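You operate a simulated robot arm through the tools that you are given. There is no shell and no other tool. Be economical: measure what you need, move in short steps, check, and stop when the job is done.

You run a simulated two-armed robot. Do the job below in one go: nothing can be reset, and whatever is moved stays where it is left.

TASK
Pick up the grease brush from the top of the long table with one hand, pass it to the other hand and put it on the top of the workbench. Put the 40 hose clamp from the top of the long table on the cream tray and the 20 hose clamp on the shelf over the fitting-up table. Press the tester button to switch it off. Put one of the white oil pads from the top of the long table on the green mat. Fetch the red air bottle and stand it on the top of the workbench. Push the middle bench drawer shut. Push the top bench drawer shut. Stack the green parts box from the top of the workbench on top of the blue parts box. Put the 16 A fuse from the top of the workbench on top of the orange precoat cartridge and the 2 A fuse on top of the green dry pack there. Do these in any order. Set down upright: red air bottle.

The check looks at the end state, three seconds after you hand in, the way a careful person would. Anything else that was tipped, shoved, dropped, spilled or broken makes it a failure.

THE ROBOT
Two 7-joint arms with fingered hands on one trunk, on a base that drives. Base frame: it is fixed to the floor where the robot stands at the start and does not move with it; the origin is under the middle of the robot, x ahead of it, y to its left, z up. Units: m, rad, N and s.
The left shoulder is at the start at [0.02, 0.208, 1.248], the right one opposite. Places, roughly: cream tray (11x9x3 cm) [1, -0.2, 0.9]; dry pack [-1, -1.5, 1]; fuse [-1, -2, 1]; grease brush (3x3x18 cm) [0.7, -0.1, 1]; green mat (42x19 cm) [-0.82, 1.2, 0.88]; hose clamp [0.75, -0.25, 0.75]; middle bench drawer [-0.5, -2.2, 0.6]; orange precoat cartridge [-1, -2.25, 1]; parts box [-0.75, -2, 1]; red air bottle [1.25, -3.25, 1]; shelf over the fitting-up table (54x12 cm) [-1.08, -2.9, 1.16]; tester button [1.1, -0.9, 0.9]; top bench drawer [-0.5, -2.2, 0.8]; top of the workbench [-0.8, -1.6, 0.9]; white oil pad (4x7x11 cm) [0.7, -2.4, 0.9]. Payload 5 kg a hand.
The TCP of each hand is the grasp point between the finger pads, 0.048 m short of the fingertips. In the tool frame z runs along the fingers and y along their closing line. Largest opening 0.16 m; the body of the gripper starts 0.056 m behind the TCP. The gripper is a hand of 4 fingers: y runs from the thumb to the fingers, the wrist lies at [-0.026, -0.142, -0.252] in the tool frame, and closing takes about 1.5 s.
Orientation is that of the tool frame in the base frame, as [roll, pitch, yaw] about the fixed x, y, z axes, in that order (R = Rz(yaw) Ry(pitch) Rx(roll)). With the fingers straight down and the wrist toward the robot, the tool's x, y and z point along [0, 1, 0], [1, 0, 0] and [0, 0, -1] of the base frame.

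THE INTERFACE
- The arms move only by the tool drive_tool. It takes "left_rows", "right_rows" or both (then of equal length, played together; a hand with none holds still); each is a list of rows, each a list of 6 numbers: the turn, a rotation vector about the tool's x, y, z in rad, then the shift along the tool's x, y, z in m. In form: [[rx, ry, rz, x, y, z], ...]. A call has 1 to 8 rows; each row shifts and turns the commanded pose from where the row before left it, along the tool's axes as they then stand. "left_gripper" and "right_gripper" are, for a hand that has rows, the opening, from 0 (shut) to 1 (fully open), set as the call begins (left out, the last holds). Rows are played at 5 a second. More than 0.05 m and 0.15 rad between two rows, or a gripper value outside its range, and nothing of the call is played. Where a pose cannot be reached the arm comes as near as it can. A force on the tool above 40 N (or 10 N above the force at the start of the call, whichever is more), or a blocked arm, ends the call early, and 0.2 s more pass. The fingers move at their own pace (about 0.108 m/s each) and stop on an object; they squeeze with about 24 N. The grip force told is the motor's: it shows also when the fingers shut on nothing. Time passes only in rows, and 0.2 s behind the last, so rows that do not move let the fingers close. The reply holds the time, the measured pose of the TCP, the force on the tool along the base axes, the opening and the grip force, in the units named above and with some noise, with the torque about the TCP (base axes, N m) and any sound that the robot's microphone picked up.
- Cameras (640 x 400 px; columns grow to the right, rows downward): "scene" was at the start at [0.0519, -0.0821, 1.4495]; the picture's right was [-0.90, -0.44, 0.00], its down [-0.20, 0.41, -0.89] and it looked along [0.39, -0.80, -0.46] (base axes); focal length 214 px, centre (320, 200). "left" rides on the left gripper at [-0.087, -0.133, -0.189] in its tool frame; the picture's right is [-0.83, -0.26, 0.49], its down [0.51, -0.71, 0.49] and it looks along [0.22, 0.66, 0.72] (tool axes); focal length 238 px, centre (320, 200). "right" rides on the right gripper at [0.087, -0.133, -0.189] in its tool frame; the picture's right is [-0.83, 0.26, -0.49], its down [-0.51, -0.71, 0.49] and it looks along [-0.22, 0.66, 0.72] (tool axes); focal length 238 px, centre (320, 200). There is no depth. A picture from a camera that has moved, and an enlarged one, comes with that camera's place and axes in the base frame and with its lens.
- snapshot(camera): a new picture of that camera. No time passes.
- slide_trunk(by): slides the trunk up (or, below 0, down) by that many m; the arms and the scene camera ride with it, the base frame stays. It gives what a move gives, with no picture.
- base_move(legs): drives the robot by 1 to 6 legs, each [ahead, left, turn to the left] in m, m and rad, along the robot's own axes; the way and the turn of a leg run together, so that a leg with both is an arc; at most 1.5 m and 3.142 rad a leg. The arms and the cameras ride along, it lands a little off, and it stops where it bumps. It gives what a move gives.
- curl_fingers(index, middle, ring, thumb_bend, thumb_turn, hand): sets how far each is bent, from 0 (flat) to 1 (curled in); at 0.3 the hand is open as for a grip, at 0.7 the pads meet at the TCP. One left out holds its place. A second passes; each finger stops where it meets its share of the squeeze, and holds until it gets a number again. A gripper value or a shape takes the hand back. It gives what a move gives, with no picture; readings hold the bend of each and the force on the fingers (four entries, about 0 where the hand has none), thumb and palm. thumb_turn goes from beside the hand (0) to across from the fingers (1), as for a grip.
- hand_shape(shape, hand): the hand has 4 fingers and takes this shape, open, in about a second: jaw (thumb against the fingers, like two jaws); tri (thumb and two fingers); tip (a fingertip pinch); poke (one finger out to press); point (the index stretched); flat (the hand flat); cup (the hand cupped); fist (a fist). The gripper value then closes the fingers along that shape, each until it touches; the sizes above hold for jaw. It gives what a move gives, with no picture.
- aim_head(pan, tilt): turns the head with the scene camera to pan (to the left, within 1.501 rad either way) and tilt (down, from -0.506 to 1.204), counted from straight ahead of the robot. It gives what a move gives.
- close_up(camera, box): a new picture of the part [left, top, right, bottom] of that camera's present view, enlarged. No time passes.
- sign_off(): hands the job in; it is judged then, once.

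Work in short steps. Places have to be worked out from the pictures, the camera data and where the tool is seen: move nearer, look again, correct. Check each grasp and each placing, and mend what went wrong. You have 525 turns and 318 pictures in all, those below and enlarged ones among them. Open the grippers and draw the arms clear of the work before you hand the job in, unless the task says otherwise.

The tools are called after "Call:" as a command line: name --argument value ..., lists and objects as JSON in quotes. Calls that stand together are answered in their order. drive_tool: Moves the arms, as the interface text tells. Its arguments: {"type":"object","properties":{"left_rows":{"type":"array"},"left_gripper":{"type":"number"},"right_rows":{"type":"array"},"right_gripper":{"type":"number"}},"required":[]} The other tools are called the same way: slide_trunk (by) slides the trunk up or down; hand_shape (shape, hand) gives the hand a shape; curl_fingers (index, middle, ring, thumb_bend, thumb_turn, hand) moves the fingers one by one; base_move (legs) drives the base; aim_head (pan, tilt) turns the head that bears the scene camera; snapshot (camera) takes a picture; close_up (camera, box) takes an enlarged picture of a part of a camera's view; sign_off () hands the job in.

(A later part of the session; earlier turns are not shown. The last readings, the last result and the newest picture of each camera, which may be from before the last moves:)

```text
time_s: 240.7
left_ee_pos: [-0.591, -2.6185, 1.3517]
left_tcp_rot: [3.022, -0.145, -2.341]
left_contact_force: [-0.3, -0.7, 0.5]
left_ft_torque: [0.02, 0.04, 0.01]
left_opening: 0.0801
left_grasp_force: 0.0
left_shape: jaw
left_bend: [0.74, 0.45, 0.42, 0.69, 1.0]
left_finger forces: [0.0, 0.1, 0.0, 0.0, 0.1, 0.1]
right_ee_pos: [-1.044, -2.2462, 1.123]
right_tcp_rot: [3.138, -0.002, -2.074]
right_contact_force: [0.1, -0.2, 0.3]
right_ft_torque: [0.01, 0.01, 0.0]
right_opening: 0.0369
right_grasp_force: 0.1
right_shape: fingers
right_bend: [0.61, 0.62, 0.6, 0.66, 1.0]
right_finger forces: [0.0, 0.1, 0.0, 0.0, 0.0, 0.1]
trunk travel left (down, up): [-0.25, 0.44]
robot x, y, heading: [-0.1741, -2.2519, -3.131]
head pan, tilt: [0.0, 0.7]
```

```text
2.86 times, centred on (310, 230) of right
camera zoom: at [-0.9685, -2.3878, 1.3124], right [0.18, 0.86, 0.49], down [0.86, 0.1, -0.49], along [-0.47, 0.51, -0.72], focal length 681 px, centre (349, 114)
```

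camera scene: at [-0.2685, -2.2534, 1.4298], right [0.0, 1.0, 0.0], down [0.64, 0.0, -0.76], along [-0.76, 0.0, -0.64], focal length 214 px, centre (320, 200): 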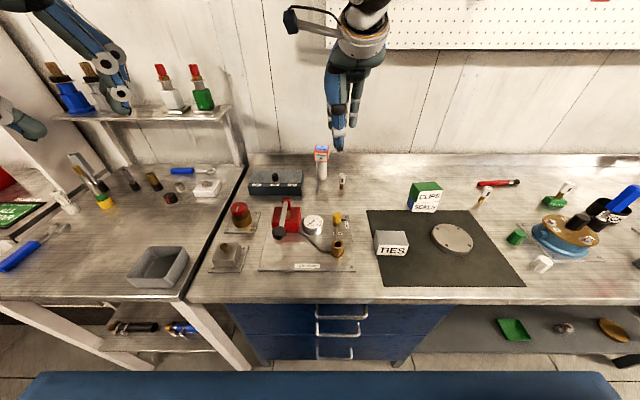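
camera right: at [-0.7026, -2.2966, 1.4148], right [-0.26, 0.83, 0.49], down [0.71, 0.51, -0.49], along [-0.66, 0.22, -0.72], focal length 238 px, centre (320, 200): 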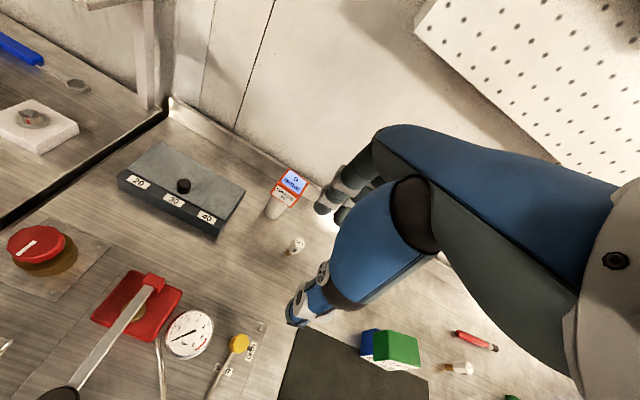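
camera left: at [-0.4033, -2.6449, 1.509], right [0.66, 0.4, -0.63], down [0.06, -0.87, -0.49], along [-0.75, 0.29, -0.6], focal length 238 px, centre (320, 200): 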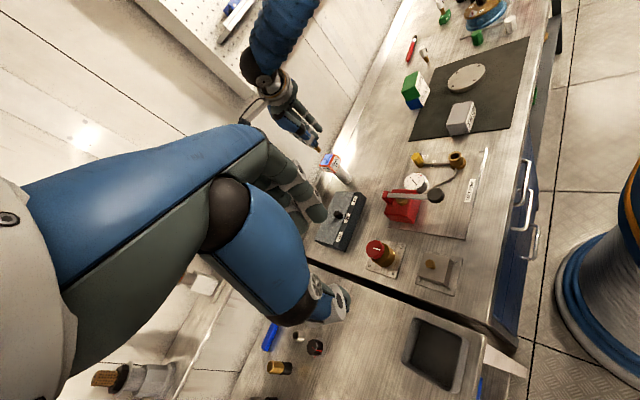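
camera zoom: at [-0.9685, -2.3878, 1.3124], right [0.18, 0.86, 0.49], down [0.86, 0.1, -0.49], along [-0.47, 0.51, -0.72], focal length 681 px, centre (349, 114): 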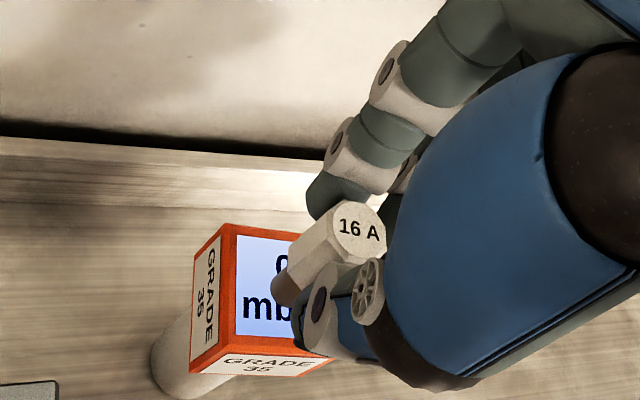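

Standing free. Open wide and lift straight up.

Call:
curl_fingers --hand "right" --index 0.45 --middle 0.45 --ring 0.45 --thumb_bend 0.48

Call:
drive_tool --right_rows '[[0, 0, 0, 0, 0, -0.02], [0, 0, 0, 0, 0, -0.03], [0, 0, 0, 0, 0, -0.04], [0, 0, 0, 0, 0, -0.04]]'

Call:
close_up --camera "scene" --box '[270, 80, 390, 190]'

```text
time_s: 241.7
left_ee_pos: [-0.5928, -2.618, 1.3501]
left_tcp_rot: [3.019, -0.145, -2.34]
left_contact_force: [0.1, -0.7, 0.0]
left_ft_torque: [0.01, -0.04, -0.01]
left_opening: 0.0801
left_grasp_force: 0.1
left_shape: jaw
left_bend: [0.74, 0.45, 0.42, 0.69, 1.0]
left_finger forces: [0.0, 0.1, 0.0, 0.0, 0.0, 0.1]
right_ee_pos: [-1.0427, -2.2474, 1.1238]
right_tcp_rot: [3.138, -0.002, -2.072]
right_contact_force: [-0.1, 0.3, -0.4]
right_ft_torque: [-0.04, 0.01, 0.0]
right_opening: 0.1048
right_grasp_force: 0.1
right_shape: fingers
right_bend: [0.45, 0.45, 0.45, 0.48, 1.0]
right_finger forces: [0.1, 0.0, 0.1, 0.0, 0.0, 0.0]
trunk travel left (down, up): [-0.25, 0.44]
robot x, y, heading: [-0.1739, -2.2544, -3.131]
head pan, tilt: [0.0, 0.7]
```

```text
time_s: 242.8
left_ee_pos: [-0.5923, -2.6188, 1.3524]
left_tcp_rot: [3.022, -0.145, -2.34]
left_contact_force: [0.5, 0.7, 0.3]
left_ft_torque: [-0.06, 0.01, 0.01]
left_opening: 0.08
left_grasp_force: 0.1
left_shape: jaw
left_bend: [0.74, 0.45, 0.42, 0.69, 1.0]
left_finger forces: [0.1, 0.0, 0.1, 0.0, 0.1, 0.0]
right_ee_pos: [-1.0392, -2.2484, 1.2405]
right_tcp_rot: [-3.126, 0.007, -2.072]
right_contact_force: [0.5, -3.2, -4.2]
right_ft_torque: [0.39, -0.02, 0.15]
right_opening: 0.1047
right_grasp_force: 2.8
right_shape: fingers
right_bend: [0.45, 0.45, 0.45, 0.48, 1.0]
right_finger forces: [0.1, 0.0, 0.0, 0.0, 0.1, 5.4]
trunk travel left (down, up): [-0.25, 0.44]
robot x, y, heading: [-0.1741, -2.2498, -3.139]
head pan, tilt: [0.0, 0.7]
stopped in row 4 (right hand): the force on the tool passed its limit at 42 N (the readings are from after the stop); the commanded pose is now the measured one
```

```text
3.64 times, centred on (330, 135) of scene
camera zoom: at [-0.2684, -2.2525, 1.43], right [-0.01, 1.0, 0.0], down [0.64, 0.0, -0.76], along [-0.76, 0.0, -0.64], focal length 780 px, centre (284, 436)
```

zoom: 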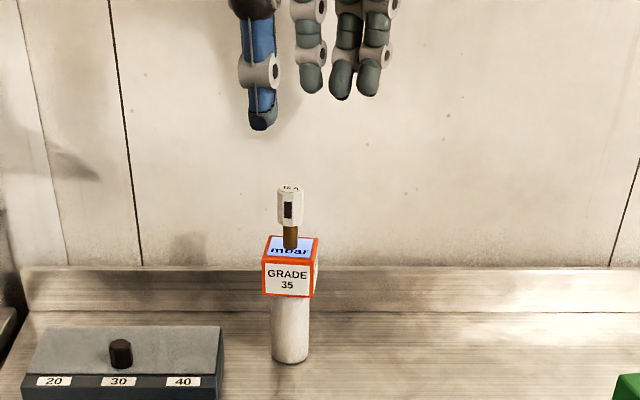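

16 A stands on the cartridge. The knuckles touched the pegboard underside on rising; back off down a touch and then toward me.

Call:
drive_tool --right_rows '[[0, 0, 0, 0, 0, 0.008], [0, 0, 0, -0.022, -0.04, 0], [0, 0, 0, -0.022, -0.04, 0], [0, 0, 0, -0.022, -0.04, 0], [0, 0, 0, -0.022, -0.04, 0]]'

Call:
snapshot --camera "scene"

```text
time_s: 244.0
left_ee_pos: [-0.5902, -2.6201, 1.3523]
left_tcp_rot: [3.021, -0.147, -2.341]
left_contact_force: [0.8, 0.0, 0.6]
left_ft_torque: [0.04, 0.13, 0.02]
left_opening: 0.08
left_grasp_force: 0.0
left_shape: jaw
left_bend: [0.74, 0.45, 0.42, 0.69, 1.0]
left_finger forces: [0.1, 0.0, 0.0, 0.1, 0.0, 0.0]
right_ee_pos: [-0.8518, -2.2494, 1.2384]
right_tcp_rot: [-3.13, 0.005, -2.072]
right_contact_force: [1.6, -0.3, 0.8]
right_ft_torque: [0.05, 0.14, -0.03]
right_opening: 0.105
right_grasp_force: 0.0
right_shape: fingers
right_bend: [0.45, 0.45, 0.45, 0.48, 1.0]
right_finger forces: [0.1, 0.0, 0.0, 0.0, 0.1, 0.1]
trunk travel left (down, up): [-0.25, 0.44]
robot x, y, heading: [-0.1725, -2.2503, -3.132]
head pan, tilt: [0.0, 0.7]
```

```text
138 pictures are left
camera scene: at [-0.2658, -2.253, 1.4301], right [-0.01, 1.0, 0.0], down [0.64, 0.0, -0.77], along [-0.77, 0.0, -0.64], focal length 214 px, centre (320, 200)
```

scene: 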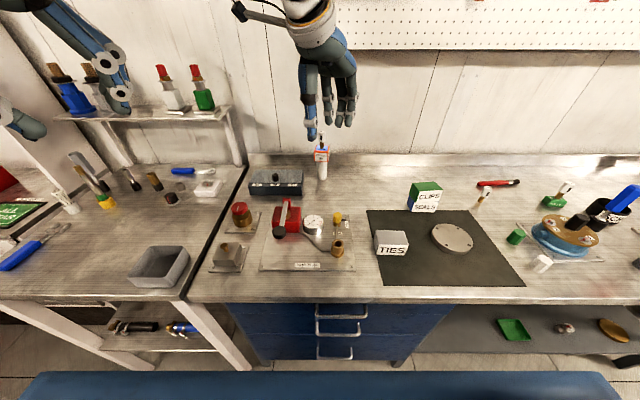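

All bench fuses and boxes are placed. Now tuck the right arm, back off and turn toward the long table.

Call:
drive_tool --right_rows '[[0, 0, -0.125, -0.022, -0.04, 0], [0, 0, -0.125, -0.015, -0.045, 0], [0, 0, -0.125, -0.01, -0.045, 0], [0, 0, -0.125, 0, -0.04, 0]]' --right_gripper 1

Call:
base_move --legs '[[-0.2, 0, 0], [0, 0, 1.57], [0, 0, 1.57]]'

Call:
aim_head --pan 0.0 --tilt 0.6

Call:
snapshot --camera "scene"

```text
time_s: 245.0
left_ee_pos: [-0.5908, -2.6181, 1.352]
left_tcp_rot: [3.021, -0.147, -2.339]
left_contact_force: [0.2, 0.1, -0.1]
left_ft_torque: [-0.05, 0.01, 0.02]
left_opening: 0.0798
left_grasp_force: 0.1
left_shape: jaw
left_bend: [0.74, 0.45, 0.42, 0.69, 1.0]
left_finger forces: [0.0, 0.0, 0.0, 0.0, 0.1, 0.0]
right_ee_pos: [-0.6756, -2.2567, 1.2396]
right_tcp_rot: [-3.127, -0.002, -1.57]
right_contact_force: [0.7, 0.9, 0.3]
right_ft_torque: [-0.06, 0.01, -0.02]
right_opening: 0.1598
right_grasp_force: 0.1
right_shape: jaw
right_bend: [0.3, 0.3, 0.3, 0.3, 0.98]
right_finger forces: [0.0, 0.0, 0.1, 0.0, 0.0, 0.0]
trunk travel left (down, up): [-0.25, 0.44]
robot x, y, heading: [-0.174, -2.2521, -3.133]
head pan, tilt: [0.0, 0.7]
```

```text
time_s: 254.2
left_ee_pos: [0.4569, -1.9007, 1.3523]
left_tcp_rot: [3.021, -0.146, 0.762]
left_contact_force: [-0.5, 0.2, -0.3]
left_ft_torque: [-0.05, -0.01, 0.0]
left_opening: 0.08
left_grasp_force: 0.0
left_shape: jaw
left_bend: [0.74, 0.45, 0.42, 0.69, 1.0]
left_finger forces: [0.0, 0.0, 0.0, 0.0, 0.0, 0.1]
right_ee_pos: [0.5271, -2.2654, 1.2382]
right_tcp_rot: [-3.125, 0.001, 1.531]
right_contact_force: [0.0, 0.5, -0.3]
right_ft_torque: [0.01, -0.03, 0.0]
right_opening: 0.1597
right_grasp_force: 0.0
right_shape: jaw
right_bend: [0.3, 0.3, 0.3, 0.3, 0.98]
right_finger forces: [0.0, 0.0, 0.0, 0.0, 0.0, 0.0]
trunk travel left (down, up): [-0.25, 0.44]
robot x, y, heading: [0.0251, -2.253, -0.032]
head pan, tilt: [0.0, 0.7]
```

```text
time_s: 254.8
left_ee_pos: [0.4573, -1.9016, 1.3513]
left_tcp_rot: [3.024, -0.145, 0.762]
left_contact_force: [1.1, -0.2, -1.1]
left_ft_torque: [-0.01, -0.03, -0.01]
left_opening: 0.0798
left_grasp_force: 0.2
left_shape: jaw
left_bend: [0.74, 0.45, 0.42, 0.69, 1.0]
left_finger forces: [0.0, 0.0, 0.1, 0.0, 0.0, 0.1]
right_ee_pos: [0.5276, -2.2655, 1.2384]
right_tcp_rot: [-3.125, -0.002, 1.531]
right_contact_force: [0.4, 0.1, 0.7]
right_ft_torque: [-0.02, 0.03, 0.02]
right_opening: 0.1599
right_grasp_force: 0.0
right_shape: jaw
right_bend: [0.3, 0.3, 0.3, 0.3, 0.98]
right_finger forces: [0.0, 0.0, 0.1, 0.0, 0.0, 0.0]
trunk travel left (down, up): [-0.25, 0.44]
robot x, y, heading: [0.0257, -2.2481, -0.033]
head pan, tilt: [0.0, 0.6]
```

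```text
137 pictures are left
camera scene: at [0.125, -2.2539, 1.4384], right [-0.03, -1.0, 0.0], down [-0.57, 0.02, -0.82], along [0.82, -0.03, -0.57], focal length 214 px, centre (320, 200)
```

scene: 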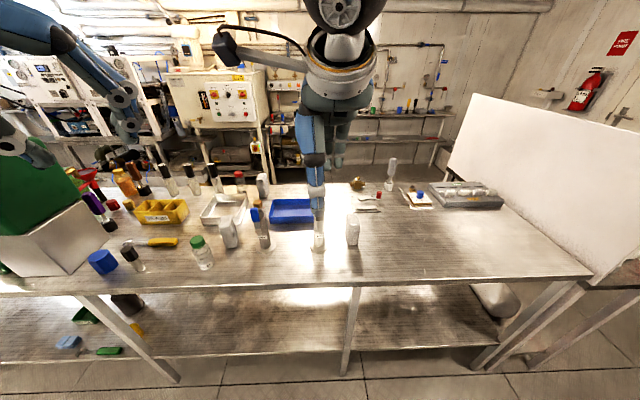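

Zoom on the table for the pads and look for the red bottle.

Call:
close_up --camera "scene" --box '[180, 140, 420, 290]'

Call:
aim_head --pan -0.75 --tilt 0.4

Call:
snapshot --camera "scene"

```text
2.67 times, centred on (300, 215) of scene
camera zoom: at [0.125, -2.2539, 1.4384], right [-0.03, -1.0, 0.0], down [-0.57, 0.02, -0.82], along [0.82, -0.03, -0.57], focal length 572 px, centre (373, 160)
```

zoom: 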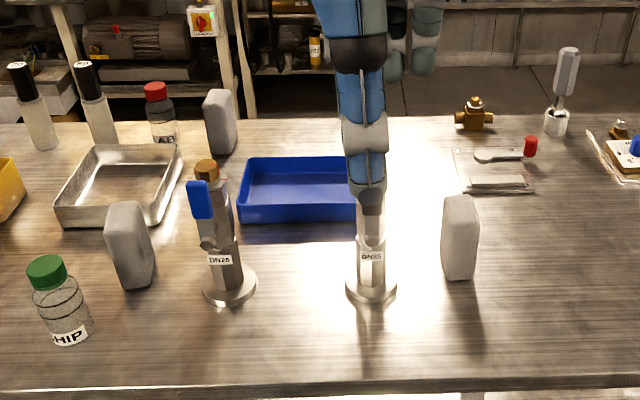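

```text
time_s: 255.9
left_ee_pos: [0.4576, -1.901, 1.3519]
left_tcp_rot: [3.021, -0.146, 0.763]
left_contact_force: [-0.7, -0.9, -0.9]
left_ft_torque: [0.0, 0.02, -0.03]
left_opening: 0.08
left_grasp_force: 0.0
left_shape: jaw
left_bend: [0.74, 0.45, 0.42, 0.69, 1.0]
left_finger forces: [0.0, 0.0, 0.0, 0.0, 0.0, 0.1]
right_ee_pos: [0.5285, -2.2646, 1.2377]
right_tcp_rot: [-3.125, 0.0, 1.53]
right_contact_force: [-0.2, 0.4, -0.4]
right_ft_torque: [0.01, -0.02, 0.01]
right_opening: 0.1599
right_grasp_force: 0.2
right_shape: jaw
right_bend: [0.3, 0.3, 0.3, 0.3, 0.98]
right_finger forces: [0.0, 0.0, 0.0, 0.0, 0.0, 0.0]
trunk travel left (down, up): [-0.25, 0.44]
robot x, y, heading: [0.0237, -2.2537, -0.033]
head pan, tilt: [-0.75, 0.4]
```

```text
135 pictures are left
camera scene: at [0.1023, -2.3162, 1.4567], right [-0.71, -0.71, 0.0], down [-0.28, 0.27, -0.92], along [0.65, -0.65, -0.39], focal length 214 px, centre (320, 200)
```

scene: 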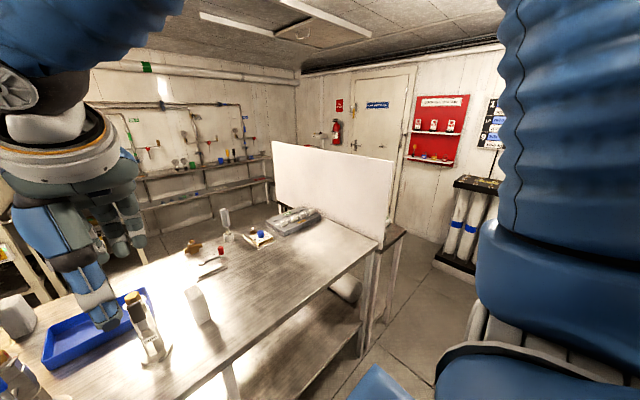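

White pads stand at (0.676,−2.397) etc. Level the left hand and turn it so it closes along y (wrist to the left), moving it forward.

Call:
drive_tool --left_rows '[[0.06, -0.073, 0, 0, 0.04, 0], [0.06, -0.073, 0, 0, 0.04, 0], [0, 0, 0.127, 0.02, 0.02, 0], [0, 0, 0.127, 0.02, 0.02, 0], [0, 0, 0.127, 0.02, 0.02, 0], [0, 0, 0.127, 0.02, 0.02, 0], [0, 0, 0.127, 0.02, 0.02, 0], [0, 0, 0.127, 0.02, 0, 0]]' --left_gripper 1

Call:
base_move --legs '[[0.06, -0.22, 0.03]]'

Call:
snapshot --camera "left"

Call:
aim_head --pan 0 --tilt 0.7

Call:
snapshot --camera "scene"

```text
time_s: 257.7
left_ee_pos: [0.4419, -2.1446, 1.3882]
left_tcp_rot: [-3.131, 0.0, 0.095]
left_contact_force: [7.8, 22.2, 1.3]
left_ft_torque: [0.16, -0.25, 1.66]
left_opening: 0.1561
left_grasp_force: 0.1
left_shape: jaw
left_bend: [0.3, 0.35, 0.32, 0.3, 0.97]
left_finger forces: [0.0, 0.1, 0.0, 0.0, 0.0, 0.0]
left hand out of reach, approached as far as the arm can: row 4, 5, 6, 7, 8
right_ee_pos: [0.5261, -2.2731, 1.2341]
right_tcp_rot: [-3.119, 0.009, 1.522]
right_contact_force: [-8.1, -22.9, -2.6]
right_ft_torque: [3.26, -1.1, 1.28]
right_opening: 0.16
right_grasp_force: 0.1
right_shape: jaw
right_bend: [0.3, 0.3, 0.3, 0.3, 0.98]
right_finger forces: [0.1, 0.0, 0.0, 0.0, 0.0, 0.0]
trunk travel left (down, up): [-0.25, 0.44]
robot x, y, heading: [0.0254, -2.2502, -0.033]
head pan, tilt: [-0.75, 0.4]
stopped in row 8 (right hand): the force on the tool passed its limit at 54 N (the readings are from after the stop); the commanded pose is now the measured one
```

```text
time_s: 259.4
left_ee_pos: [0.4932, -2.3458, 1.3883]
left_tcp_rot: [-3.126, 0.001, 0.135]
left_contact_force: [4.3, 13.9, -2.2]
left_ft_torque: [0.65, -0.02, 0.94]
left_opening: 0.1575
left_grasp_force: 0.0
left_shape: jaw
left_bend: [0.3, 0.34, 0.31, 0.3, 0.97]
left_finger forces: [0.0, 0.0, 0.0, 0.1, 0.1, 0.0]
right_ee_pos: [0.5811, -2.4706, 1.2324]
right_tcp_rot: [-3.118, 0.01, 1.558]
right_contact_force: [-2.2, -17.7, 2.6]
right_ft_torque: [2.46, -0.31, 0.89]
right_opening: 0.1597
right_grasp_force: 0.1
right_shape: jaw
right_bend: [0.3, 0.3, 0.3, 0.3, 0.98]
right_finger forces: [0.1, 0.0, 0.1, 0.0, 0.0, 0.1]
trunk travel left (down, up): [-0.25, 0.44]
robot x, y, heading: [0.083, -2.465, 0.002]
head pan, tilt: [-0.75, 0.4]
stopped in leg 1: the force on the tool passed its limit at 40 N (the readings are from after the stop); the commanded pose is now the measured one
```

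```text
134 pictures are left
camera left: at [0.3891, -2.2286, 1.5778], right [-0.86, 0.15, -0.48], down [0.41, 0.78, -0.48], along [0.3, -0.61, -0.73], focal length 238 px, centre (320, 200)
```

left: 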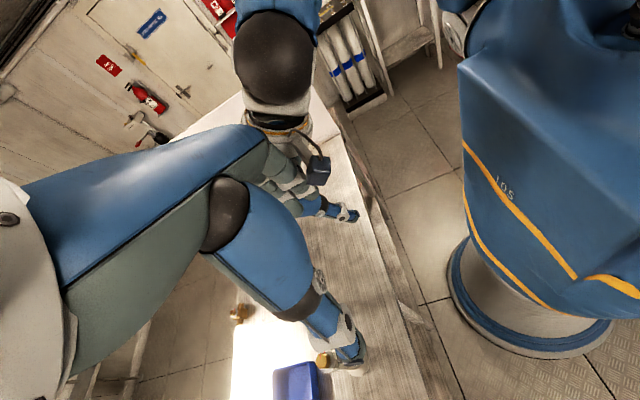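

```text
time_s: 260.5
left_ee_pos: [0.4916, -2.3437, 1.3881]
left_tcp_rot: [-3.131, 0.0, 0.134]
left_contact_force: [5.4, 21.1, -3.3]
left_ft_torque: [0.41, -0.09, 1.39]
left_opening: 0.1561
left_grasp_force: 0.1
left_shape: jaw
left_bend: [0.3, 0.35, 0.32, 0.3, 0.97]
left_finger forces: [0.1, 0.1, 0.1, 0.0, 0.0, 0.0]
right_ee_pos: [0.5806, -2.4673, 1.2342]
right_tcp_rot: [-3.118, 0.011, 1.562]
right_contact_force: [-4.7, -21.4, 1.2]
right_ft_torque: [3.16, -0.54, 1.17]
right_opening: 0.1598
right_grasp_force: 0.2
right_shape: jaw
right_bend: [0.3, 0.3, 0.3, 0.3, 0.98]
right_finger forces: [0.0, 0.1, 0.0, 0.1, 0.0, 0.0]
trunk travel left (down, up): [-0.25, 0.44]
robot x, y, heading: [0.0794, -2.469, 0.01]
head pan, tilt: [0.0, 0.7]
```

```text
133 pictures are left
camera scene: at [0.1756, -2.4663, 1.4299], right [0.0, -1.0, 0.0], down [-0.64, 0.0, -0.76], along [0.76, 0.0, -0.64], focal length 214 px, centre (320, 200)
```

scene: 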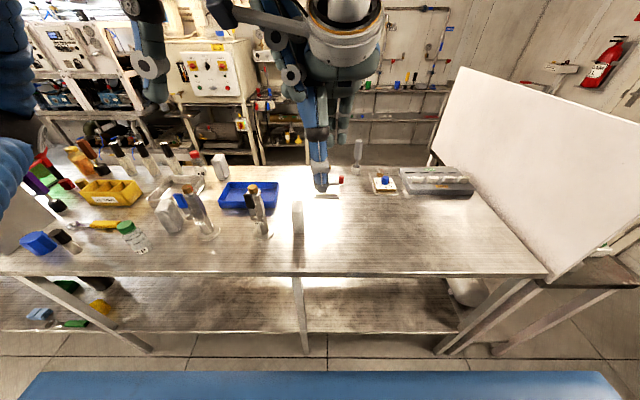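

The hands touch each other. Move the right hand away to the right.

Call:
drive_tool --right_rows '[[0, 0, 0, -0.045, 0, 0], [0, 0, 0, -0.045, 0, 0], [0, 0, 0, -0.045, 0, 0], [0, 0, 0, -0.045, 0, 0]]'

Call:
close_up --camera "scene" --box '[200, 120, 400, 270]'

```text
time_s: 261.5
left_ee_pos: [0.4907, -2.3476, 1.388]
left_tcp_rot: [-3.129, -0.003, 0.132]
left_contact_force: [1.1, -2.4, -0.1]
left_ft_torque: [0.21, -0.01, -0.02]
left_opening: 0.1598
left_grasp_force: 0.0
left_shape: jaw
left_bend: [0.3, 0.3, 0.3, 0.3, 0.97]
left_finger forces: [0.0, 0.0, 0.1, 0.0, 0.0, 0.0]
right_ee_pos: [0.579, -2.6512, 1.2345]
right_tcp_rot: [-3.118, 0.006, 1.561]
right_contact_force: [1.0, -1.3, -0.5]
right_ft_torque: [0.18, -0.02, 0.03]
right_opening: 0.1598
right_grasp_force: 0.2
right_shape: jaw
right_bend: [0.3, 0.3, 0.3, 0.3, 0.98]
right_finger forces: [0.0, 0.1, 0.0, 0.0, 0.1, 0.0]
trunk travel left (down, up): [-0.25, 0.44]
robot x, y, heading: [0.0804, -2.4647, 0.011]
head pan, tilt: [0.0, 0.7]
```

```text
2.67 times, centred on (300, 195) of scene
camera zoom: at [0.1756, -2.4697, 1.4298], right [0.01, -1.0, 0.0], down [-0.64, 0.0, -0.76], along [0.76, 0.01, -0.64], focal length 572 px, centre (373, 213)
```

zoom: 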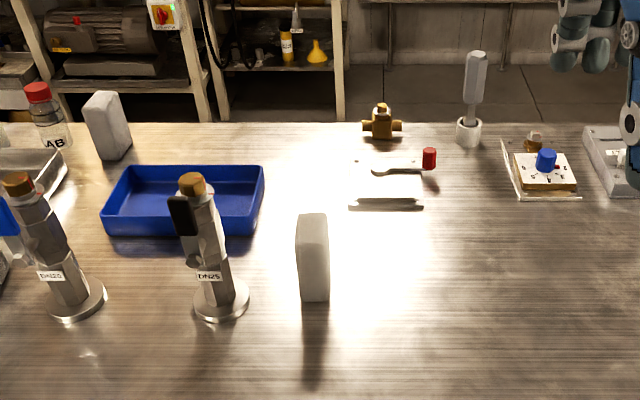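

Pad: x 0.675–0.745, y≈−2.38, ~11 cm tall. I'll take it with the right hand (closing along x). First move the left hand off to the left, then bring the right hand over.

Call:
drive_tool --left_rows '[[0, 0, -0.14, 0, -0.05, 0], [0, 0, -0.14, 0, -0.05, 0], [0, 0, -0.14, 0, -0.05, 0], [0, 0, -0.14, 0, -0.045, 0], [0, 0, -0.14, 0, -0.04, 0], [0, 0, -0.14, 0, 0, 0]]'

Call:
drive_tool --right_rows '[[0, 0, 0, 0.043, 0.02, 0], [0, 0, 0, 0.043, 0.02, 0], [0, 0, 0, 0.043, 0.02, 0], [0, 0, 0, 0.043, 0.02, 0], [0, 0, 0, 0.043, 0.02, 0], [0, 0, 0, 0.043, 0.02, 0], [0, 0, 0, 0.014, 0.011, 0.04], [0, 0, 0, 0, 0, 0.05]]'

Call:
snapshot --camera "right"

Call:
snapshot --camera "scene"

```text
time_s: 262.9
left_ee_pos: [0.4024, -2.1316, 1.3896]
left_tcp_rot: [-3.133, -0.008, 0.974]
left_contact_force: [1.3, -0.7, -0.1]
left_ft_torque: [0.12, 0.11, 0.0]
left_opening: 0.1599
left_grasp_force: 0.0
left_shape: jaw
left_bend: [0.3, 0.3, 0.3, 0.3, 0.97]
left_finger forces: [0.1, 0.1, 0.1, 0.1, 0.0, 0.1]
right_ee_pos: [0.5806, -2.6496, 1.2329]
right_tcp_rot: [-3.117, 0.009, 1.564]
right_contact_force: [0.6, -1.1, 0.2]
right_ft_torque: [0.1, 0.06, 0.0]
right_opening: 0.1598
right_grasp_force: 0.1
right_shape: jaw
right_bend: [0.3, 0.3, 0.3, 0.3, 0.98]
right_finger forces: [0.1, 0.1, 0.1, 0.0, 0.1, 0.0]
trunk travel left (down, up): [-0.25, 0.44]
robot x, y, heading: [0.0826, -2.467, 0.005]
head pan, tilt: [0.0, 0.7]
```

```text
time_s: 264.7
left_ee_pos: [0.4034, -2.1299, 1.3885]
left_tcp_rot: [-3.135, -0.007, 0.974]
left_contact_force: [1.2, 0.0, -0.1]
left_ft_torque: [-0.01, 0.11, -0.02]
left_opening: 0.16
left_grasp_force: 0.2
left_shape: jaw
left_bend: [0.3, 0.3, 0.3, 0.3, 0.97]
left_finger forces: [0.1, 0.0, 0.0, 0.0, 0.0, 0.0]
right_ee_pos: [0.7119, -2.374, 1.1365]
right_tcp_rot: [-3.118, 0.011, 1.562]
right_contact_force: [1.5, 0.1, 2.0]
right_ft_torque: [0.02, 0.17, 0.02]
right_opening: 0.16
right_grasp_force: 0.0
right_shape: jaw
right_bend: [0.3, 0.3, 0.3, 0.3, 0.97]
right_finger forces: [0.1, 0.1, 0.0, 0.1, 0.1, 0.0]
trunk travel left (down, up): [-0.25, 0.44]
robot x, y, heading: [0.0789, -2.4665, 0.006]
head pan, tilt: [0.0, 0.7]
```

```text
131 pictures are left
camera right: at [0.5848, -2.286, 1.3284], right [0.26, -0.83, 0.49], down [-0.72, -0.5, -0.47], along [0.64, -0.23, -0.74], focal length 238 px, centre (320, 200)
```

right: 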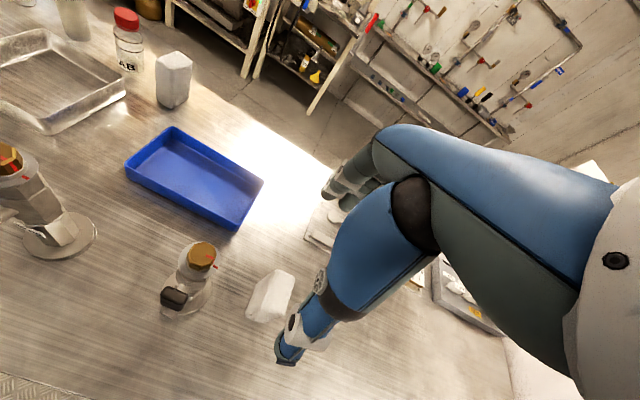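

```text
130 pictures are left
camera scene: at [0.1769, -2.4663, 1.4297], right [0.01, -1.0, 0.0], down [-0.65, 0.0, -0.76], along [0.76, 0.0, -0.65], focal length 214 px, centre (320, 200)
```

scene: 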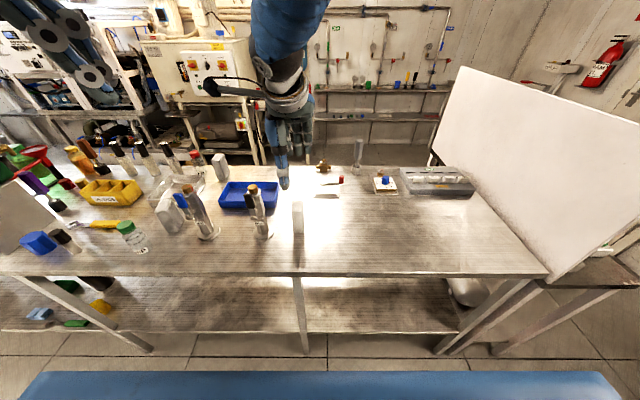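

Right over the pad. Descend and grip.

Call:
drive_tool --right_rows '[[0, 0, 0, -0.004, 0, 0.05], [0, 0, 0, 0, 0, 0.05], [0, 0, 0, 0, 0, 0.05], [0, 0, 0, 0, 0, 0.045]]'

Call:
snapshot --camera "right"

```text
refused: row 1 steps farther than a row can; nothing moved
```

```text
129 pictures are left
camera right: at [0.5848, -2.286, 1.3284], right [0.26, -0.83, 0.49], down [-0.72, -0.5, -0.47], along [0.64, -0.23, -0.74], focal length 238 px, centre (320, 200)
```

right: 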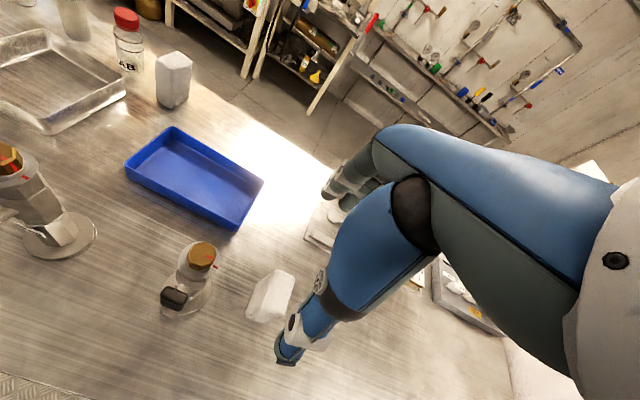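

Call:
drive_tool --right_rows '[[0, 0, 0, -0.004, 0, 0.045], [0, 0, 0, 0, 0, 0.05], [0, 0, 0, 0, 0, 0.05], [0, 0, 0, 0, 0, 0.05]]'

Call:
close_up --camera "right" --box '[160, 160, 440, 370]'

Call:
close_up --camera "scene" --box '[230, 120, 370, 260]'

```text
time_s: 265.7
left_ee_pos: [0.4048, -2.1288, 1.3893]
left_tcp_rot: [-3.134, -0.007, 0.972]
left_contact_force: [0.4, -0.3, 0.7]
left_ft_torque: [-0.02, 0.09, -0.02]
left_opening: 0.1601
left_grasp_force: 0.1
left_shape: jaw
left_bend: [0.3, 0.3, 0.3, 0.3, 0.97]
left_finger forces: [0.0, 0.1, 0.1, 0.1, 0.1, 0.1]
right_ee_pos: [0.7134, -2.3798, 0.9436]
right_tcp_rot: [-3.118, 0.011, 1.562]
right_contact_force: [1.8, -0.2, 1.0]
right_ft_torque: [0.02, 0.21, 0.06]
right_opening: 0.1599
right_grasp_force: 0.1
right_shape: jaw
right_bend: [0.3, 0.3, 0.3, 0.3, 0.97]
right_finger forces: [0.1, 0.0, 0.0, 0.0, 0.0, 0.0]
trunk travel left (down, up): [-0.25, 0.44]
robot x, y, heading: [0.0788, -2.4681, 0.009]
head pan, tilt: [0.0, 0.7]
```

```text
1.90 times, centred on (300, 265) of right
camera zoom: at [0.5867, -2.2909, 1.1343], right [0.26, -0.83, 0.49], down [-0.72, -0.5, -0.47], along [0.64, -0.23, -0.74], focal length 454 px, centre (358, 76)
```

zoom: 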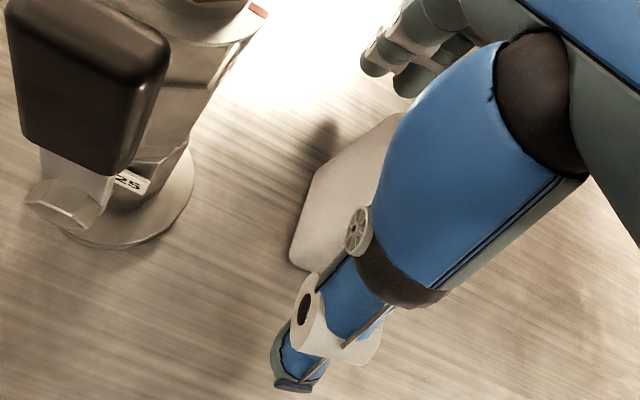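

```text
2.86 times, centred on (300, 190) of scene
camera zoom: at [0.177, -2.466, 1.4297], right [0.01, -1.0, 0.0], down [-0.65, 0.0, -0.76], along [0.76, 0.0, -0.65], focal length 613 px, centre (377, 229)
```

zoom: 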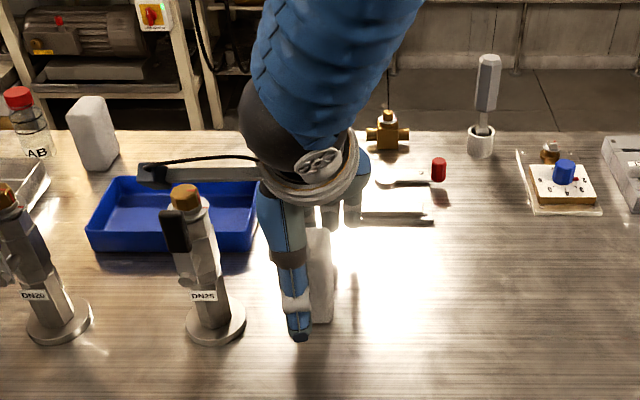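

Pad is 1.5 cm to the right of the hand centre; shift right and close.

Call:
drive_tool --right_rows '[[0, 0, 0, -0.014, 0, 0.006], [0, 0, 0, 0, 0, 0]]'

Call:
drive_tool --right_rows '[[0, 0, 0, 0, 0, 0], [0, 0, 0, 0, 0, 0], [0, 0, 0, 0, 0, 0], [0, 0, 0, 0, 0, 0], [0, 0, 0, 0, 0, 0], [0, 0, 0, 0, 0, 0]]' --right_gripper 0

Call:
close_up --camera "scene" --box '[230, 120, 370, 260]'

```text
time_s: 266.3
left_ee_pos: [0.403, -2.1296, 1.3895]
left_tcp_rot: [-3.136, -0.008, 0.973]
left_contact_force: [-1.0, 0.4, 0.2]
left_ft_torque: [-0.03, 0.0, -0.01]
left_opening: 0.1603
left_grasp_force: 0.0
left_shape: jaw
left_bend: [0.3, 0.3, 0.3, 0.3, 0.97]
left_finger forces: [0.0, 0.0, 0.0, 0.0, 0.1, 0.0]
right_ee_pos: [0.7112, -2.396, 0.9384]
right_tcp_rot: [-3.12, 0.009, 1.563]
right_contact_force: [-0.2, 0.1, 0.4]
right_ft_torque: [0.01, -0.05, 0.01]
right_opening: 0.1598
right_grasp_force: 0.0
right_shape: jaw
right_bend: [0.3, 0.3, 0.3, 0.3, 0.97]
right_finger forces: [0.0, 0.0, 0.0, 0.0, 0.0, 0.0]
trunk travel left (down, up): [-0.25, 0.44]
robot x, y, heading: [0.0771, -2.471, 0.006]
head pan, tilt: [0.0, 0.7]
```

```text
time_s: 267.7
left_ee_pos: [0.4032, -2.13, 1.3902]
left_tcp_rot: [-3.136, -0.008, 0.971]
left_contact_force: [-0.4, 1.2, 0.7]
left_ft_torque: [0.0, -0.02, 0.0]
left_opening: 0.16
left_grasp_force: 0.0
left_shape: jaw
left_bend: [0.3, 0.3, 0.3, 0.3, 0.97]
left_finger forces: [0.0, 0.1, 0.1, 0.1, 0.0, 0.0]
right_ee_pos: [0.7102, -2.3961, 0.938]
right_tcp_rot: [-3.119, 0.01, 1.562]
right_contact_force: [-0.1, -0.7, 1.1]
right_ft_torque: [0.07, -0.03, 0.0]
right_opening: 0.0547
right_grasp_force: 24.8
right_shape: jaw
right_bend: [0.74, 0.56, 0.54, 0.74, 1.0]
right_finger forces: [18.0, 2.7, 0.0, 0.0, 20.5, 0.1]
trunk travel left (down, up): [-0.25, 0.44]
robot x, y, heading: [0.0823, -2.4631, 0.008]
head pan, tilt: [0.0, 0.7]
```

```text
2.86 times, centred on (300, 190) of scene
camera zoom: at [0.1755, -2.4663, 1.4299], right [0.01, -1.0, 0.0], down [-0.64, 0.0, -0.76], along [0.76, 0.0, -0.64], focal length 613 px, centre (377, 229)
```

zoom: 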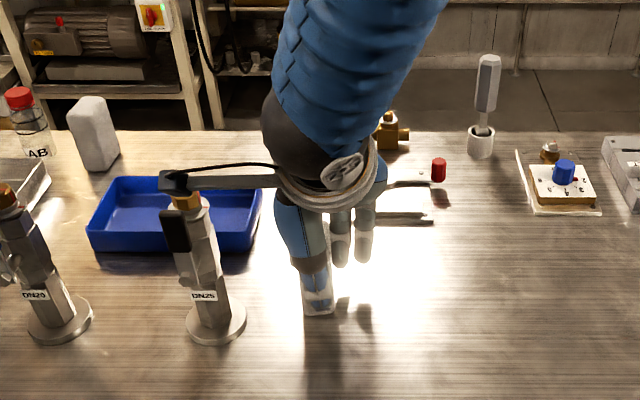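

Gripped (pad ~5–7 cm). Lift it high and check.

Call:
drive_tool --right_rows '[[0, 0, 0, 0, 0, -0.04], [0, 0, 0, 0, 0, -0.05], [0, 0, 0, 0, 0, -0.05], [0, 0, 0, 0, 0, -0.05], [0, 0, 0, 0, 0, -0.05], [0, 0, 0, 0, 0, -0.05], [0, 0, 0, 0, -0.03, 0], [0, 0, 0, 0, -0.03, 0]]'

Call:
snapshot --camera "scene"

```text
time_s: 269.5
left_ee_pos: [0.4031, -2.1314, 1.3911]
left_tcp_rot: [-3.136, -0.012, 0.97]
left_contact_force: [-0.4, -1.1, 0.2]
left_ft_torque: [0.15, -0.01, 0.04]
left_opening: 0.16
left_grasp_force: 0.0
left_shape: jaw
left_bend: [0.3, 0.3, 0.3, 0.3, 0.97]
left_finger forces: [0.0, 0.0, 0.0, 0.1, 0.1, 0.0]
right_ee_pos: [0.653, -2.397, 1.2305]
right_tcp_rot: [-3.119, 0.008, 1.563]
right_contact_force: [0.0, -1.6, -0.2]
right_ft_torque: [0.13, -0.01, -0.01]
right_opening: 0.0545
right_grasp_force: 24.1
right_shape: jaw
right_bend: [0.74, 0.56, 0.54, 0.74, 1.0]
right_finger forces: [18.4, 2.6, 0.1, 0.0, 20.2, 0.1]
trunk travel left (down, up): [-0.25, 0.44]
robot x, y, heading: [0.0811, -2.4659, 0.004]
head pan, tilt: [0.0, 0.7]
```

```text
125 pictures are left
camera scene: at [0.1753, -2.4685, 1.4299], right [0.01, -1.0, 0.0], down [-0.64, 0.0, -0.76], along [0.76, 0.0, -0.64], focal length 214 px, centre (320, 200)
```

scene: 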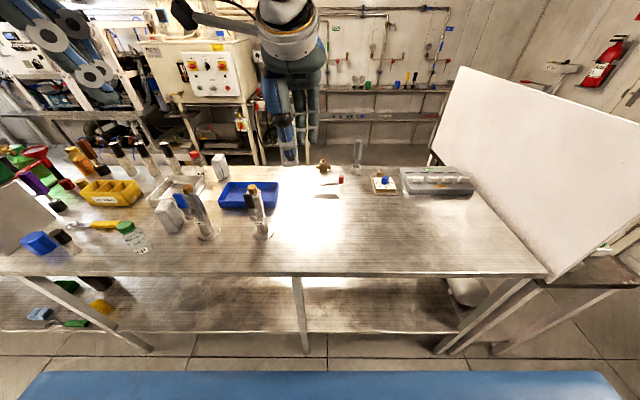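

Pad is held. Now retract, back into the corridor and drive past the partition to find the bottle.

Call:
drive_tool --right_rows '[[0, 0, 0, 0, -0.04, 0], [0, 0, 0, 0, -0.04, 0], [0, 0, 0, 0, -0.03, 0]]'

Call:
base_move --legs '[[-0.17, 0, 0], [0, -0.75, 0]]'

Call:
snapshot --camera "scene"

```text
time_s: 270.3
left_ee_pos: [0.4023, -2.1303, 1.3903]
left_tcp_rot: [-3.136, -0.01, 0.973]
left_contact_force: [-1.1, -0.3, 0.3]
left_ft_torque: [0.02, -0.07, 0.01]
left_opening: 0.1601
left_grasp_force: 0.1
left_shape: jaw
left_bend: [0.3, 0.3, 0.3, 0.3, 0.97]
left_finger forces: [0.0, 0.1, 0.0, 0.1, 0.1, 0.1]
right_ee_pos: [0.5407, -2.3933, 1.2349]
right_tcp_rot: [-3.121, 0.011, 1.562]
right_contact_force: [-0.5, -0.6, -0.3]
right_ft_torque: [0.04, -0.08, -0.01]
right_opening: 0.0544
right_grasp_force: 23.8
right_shape: jaw
right_bend: [0.74, 0.56, 0.54, 0.74, 1.0]
right_finger forces: [18.5, 2.5, 0.1, 0.0, 20.2, 0.1]
trunk travel left (down, up): [-0.25, 0.44]
robot x, y, heading: [0.0792, -2.4648, 0.007]
head pan, tilt: [0.0, 0.7]
```

```text
time_s: 275.5
left_ee_pos: [0.2294, -2.8745, 1.3903]
left_tcp_rot: [-3.135, -0.01, 0.992]
left_contact_force: [-0.6, -0.8, -0.2]
left_ft_torque: [0.06, -0.02, -0.01]
left_opening: 0.16
left_grasp_force: 0.1
left_shape: jaw
left_bend: [0.3, 0.3, 0.3, 0.3, 0.97]
left_finger forces: [0.0, 0.0, 0.0, 0.0, 0.0, 0.0]
right_ee_pos: [0.3733, -3.1346, 1.2355]
right_tcp_rot: [-3.121, 0.011, 1.583]
right_contact_force: [0.5, -0.7, -0.8]
right_ft_torque: [0.01, 0.0, 0.0]
right_opening: 0.0542
right_grasp_force: 24.7
right_shape: jaw
right_bend: [0.74, 0.56, 0.54, 0.74, 1.0]
right_finger forces: [18.5, 2.6, 0.0, 0.0, 20.1, 0.1]
trunk travel left (down, up): [-0.25, 0.44]
robot x, y, heading: [-0.0878, -3.2163, 0.024]
head pan, tilt: [0.0, 0.7]
```

```text
124 pictures are left
camera scene: at [0.0097, -3.2159, 1.4299], right [0.03, -1.0, 0.0], down [-0.64, -0.02, -0.76], along [0.76, 0.02, -0.64], focal length 214 px, centre (320, 200)
```

scene: 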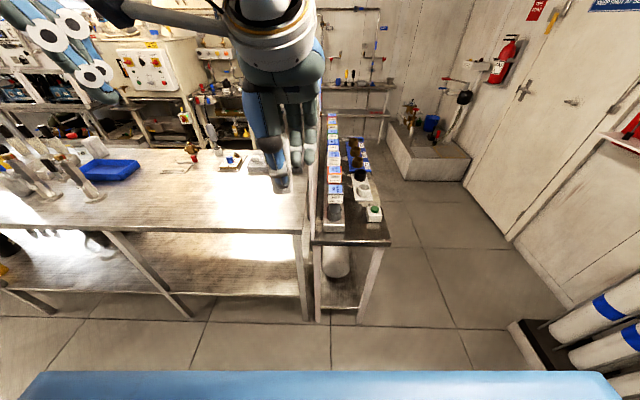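

Zoom the narrow table behind the partition.

Call:
close_up --camera "scene" --box '[290, 80, 480, 250]'

```text
2.35 times, centred on (385, 165) of scene
camera zoom: at [0.0097, -3.2159, 1.4299], right [0.03, -1.0, 0.0], down [-0.64, -0.02, -0.76], along [0.76, 0.02, -0.64], focal length 505 px, centre (167, 282)
```

zoom: 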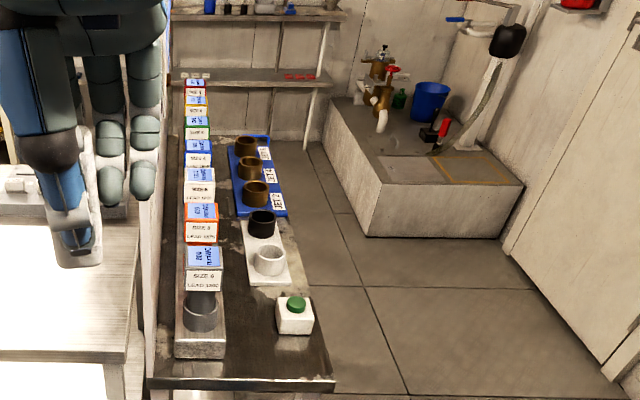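

Zoom further on the far end of that narrow table and the plinth.

Call:
close_up --camera "scene" --box '[325, 85, 405, 145]'

Call:
close_up --camera "scene" --box '[390, 70, 490, 160]'

Call:
aim_head --pan 0.4 --tilt 0.4

Call:
snapshot --camera "scene"

```text
6.67 times, centred on (365, 115) of scene
camera zoom: at [0.0097, -3.2159, 1.4299], right [0.03, -1.0, 0.0], down [-0.64, -0.02, -0.76], along [0.76, 0.02, -0.64], focal length 1430 px, centre (20, 767)
```

zoom: 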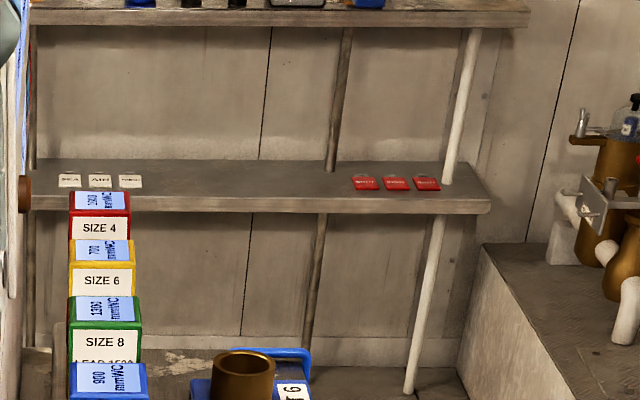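

```text
4.44 times, centred on (440, 115) of scene
camera zoom: at [0.0097, -3.2159, 1.4299], right [0.03, -1.0, 0.0], down [-0.64, -0.02, -0.76], along [0.76, 0.02, -0.64], focal length 953 px, centre (-213, 578)
```

zoom: 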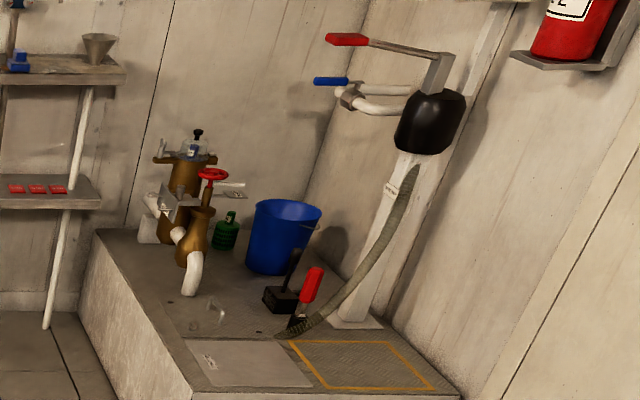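

```text
time_s: 276.4
left_ee_pos: [0.2294, -2.874, 1.3906]
left_tcp_rot: [-3.134, -0.009, 0.992]
left_contact_force: [-0.1, 0.0, 0.0]
left_ft_torque: [0.04, -0.03, 0.05]
left_opening: 0.1599
left_grasp_force: 0.1
left_shape: jaw
left_bend: [0.3, 0.3, 0.3, 0.3, 0.97]
left_finger forces: [0.1, 0.0, 0.1, 0.0, 0.1, 0.0]
right_ee_pos: [0.3724, -3.1346, 1.2343]
right_tcp_rot: [-3.119, 0.01, 1.584]
right_contact_force: [-0.5, 0.4, -1.4]
right_ft_torque: [-0.01, -0.01, -0.01]
right_opening: 0.0544
right_grasp_force: 24.2
right_shape: jaw
right_bend: [0.74, 0.56, 0.54, 0.74, 1.0]
right_finger forces: [18.4, 2.5, 0.0, 0.0, 20.1, 0.0]
trunk travel left (down, up): [-0.25, 0.44]
robot x, y, heading: [-0.0881, -3.2195, 0.025]
head pan, tilt: [0.4, 0.4]
```

```text
120 pictures are left
camera scene: at [0.0092, -3.1793, 1.4566], right [0.41, -0.91, 0.0], down [-0.36, -0.16, -0.92], along [0.84, 0.38, -0.39], focal length 214 px, centre (320, 200)
```

scene: 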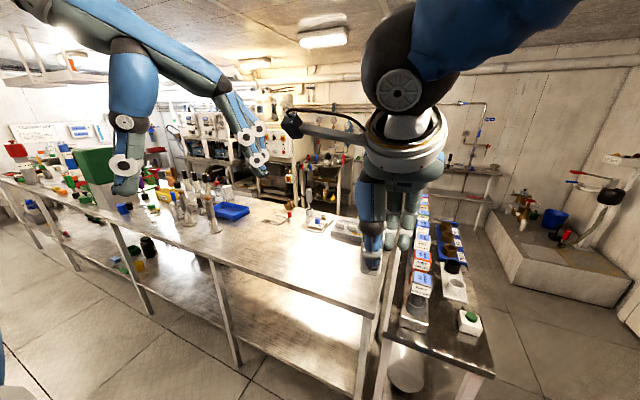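

Move the right hand out of the view and look again at the narrow table from here.

Call:
drive_tool --right_rows '[[0, 0, 0, -0.05, 0, 0], [0, 0, 0, -0.05, 0, 0], [0, 0, 0, -0.05, 0, 0], [0, 0, 0, -0.05, 0, 0], [0, 0, 0, -0.05, 0, 0]]'

Call:
aim_head --pan 0.1 --tilt 0.3

Call:
snapshot --camera "scene"

Call:
close_up --camera "scene" --box '[220, 140, 400, 280]'

```text
time_s: 277.6
left_ee_pos: [0.2295, -2.8774, 1.3922]
left_tcp_rot: [-3.135, -0.01, 0.993]
left_contact_force: [-0.6, -1.9, 1.1]
left_ft_torque: [0.24, 0.0, 0.05]
left_opening: 0.1599
left_grasp_force: 0.1
left_shape: jaw
left_bend: [0.3, 0.3, 0.3, 0.3, 0.97]
left_finger forces: [0.1, 0.0, 0.2, 0.1, 0.0, 0.0]
right_ee_pos: [0.3763, -3.3894, 1.236]
right_tcp_rot: [-3.119, 0.009, 1.584]
right_contact_force: [-1.1, -1.5, 0.1]
right_ft_torque: [0.22, 0.0, 0.02]
right_opening: 0.0544
right_grasp_force: 24.1
right_shape: jaw
right_bend: [0.74, 0.56, 0.54, 0.74, 1.0]
right_finger forces: [18.4, 2.5, 0.1, 0.1, 20.1, 0.0]
trunk travel left (down, up): [-0.25, 0.44]
robot x, y, heading: [-0.0847, -3.2137, 0.028]
head pan, tilt: [0.4, 0.4]
```

```text
time_s: 278.4
left_ee_pos: [0.2295, -2.8737, 1.3914]
left_tcp_rot: [-3.134, -0.009, 0.992]
left_contact_force: [-0.4, -0.1, -0.1]
left_ft_torque: [0.04, 0.02, 0.01]
left_opening: 0.16
left_grasp_force: 0.1
left_shape: jaw
left_bend: [0.3, 0.3, 0.3, 0.3, 0.97]
left_finger forces: [0.0, 0.0, 0.0, 0.0, 0.0, 0.1]
right_ee_pos: [0.3763, -3.3871, 1.2367]
right_tcp_rot: [-3.119, 0.011, 1.584]
right_contact_force: [0.4, -0.7, 0.2]
right_ft_torque: [0.01, -0.01, -0.01]
right_opening: 0.0543
right_grasp_force: 23.7
right_shape: jaw
right_bend: [0.74, 0.56, 0.54, 0.74, 1.0]
right_finger forces: [18.5, 2.4, 0.1, 0.0, 20.1, 0.0]
trunk travel left (down, up): [-0.25, 0.44]
robot x, y, heading: [-0.0841, -3.2195, 0.028]
head pan, tilt: [0.099, 0.3]
```

```text
119 pictures are left
camera scene: at [0.0174, -3.206, 1.4659], right [0.13, -0.99, 0.0], down [-0.29, -0.04, -0.96], along [0.95, 0.12, -0.3], focal length 214 px, centre (320, 200)
```

scene: 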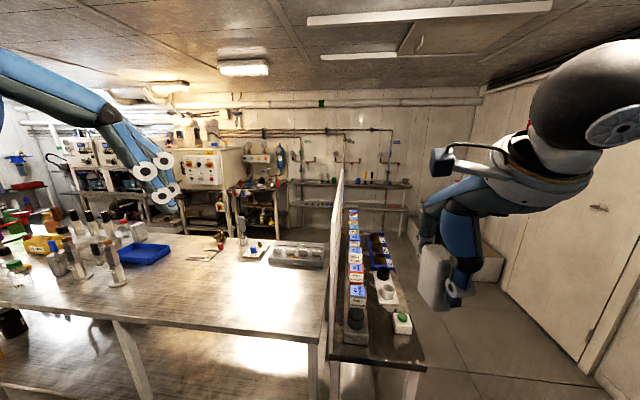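

```text
2.86 times, centred on (310, 210) of scene
camera zoom: at [0.0174, -3.206, 1.4659], right [0.13, -0.99, 0.0], down [-0.29, -0.04, -0.96], along [0.95, 0.12, -0.3], focal length 613 px, centre (349, 171)
```

zoom: 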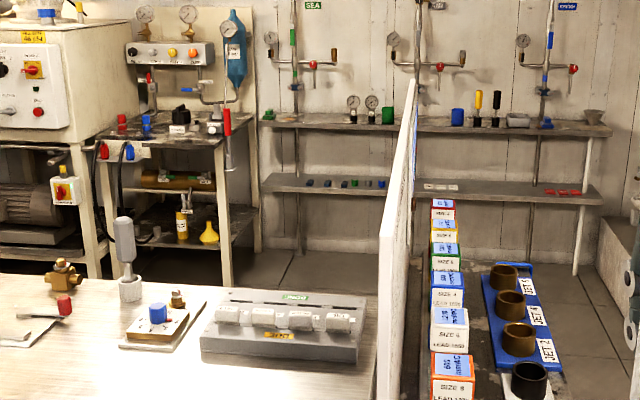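

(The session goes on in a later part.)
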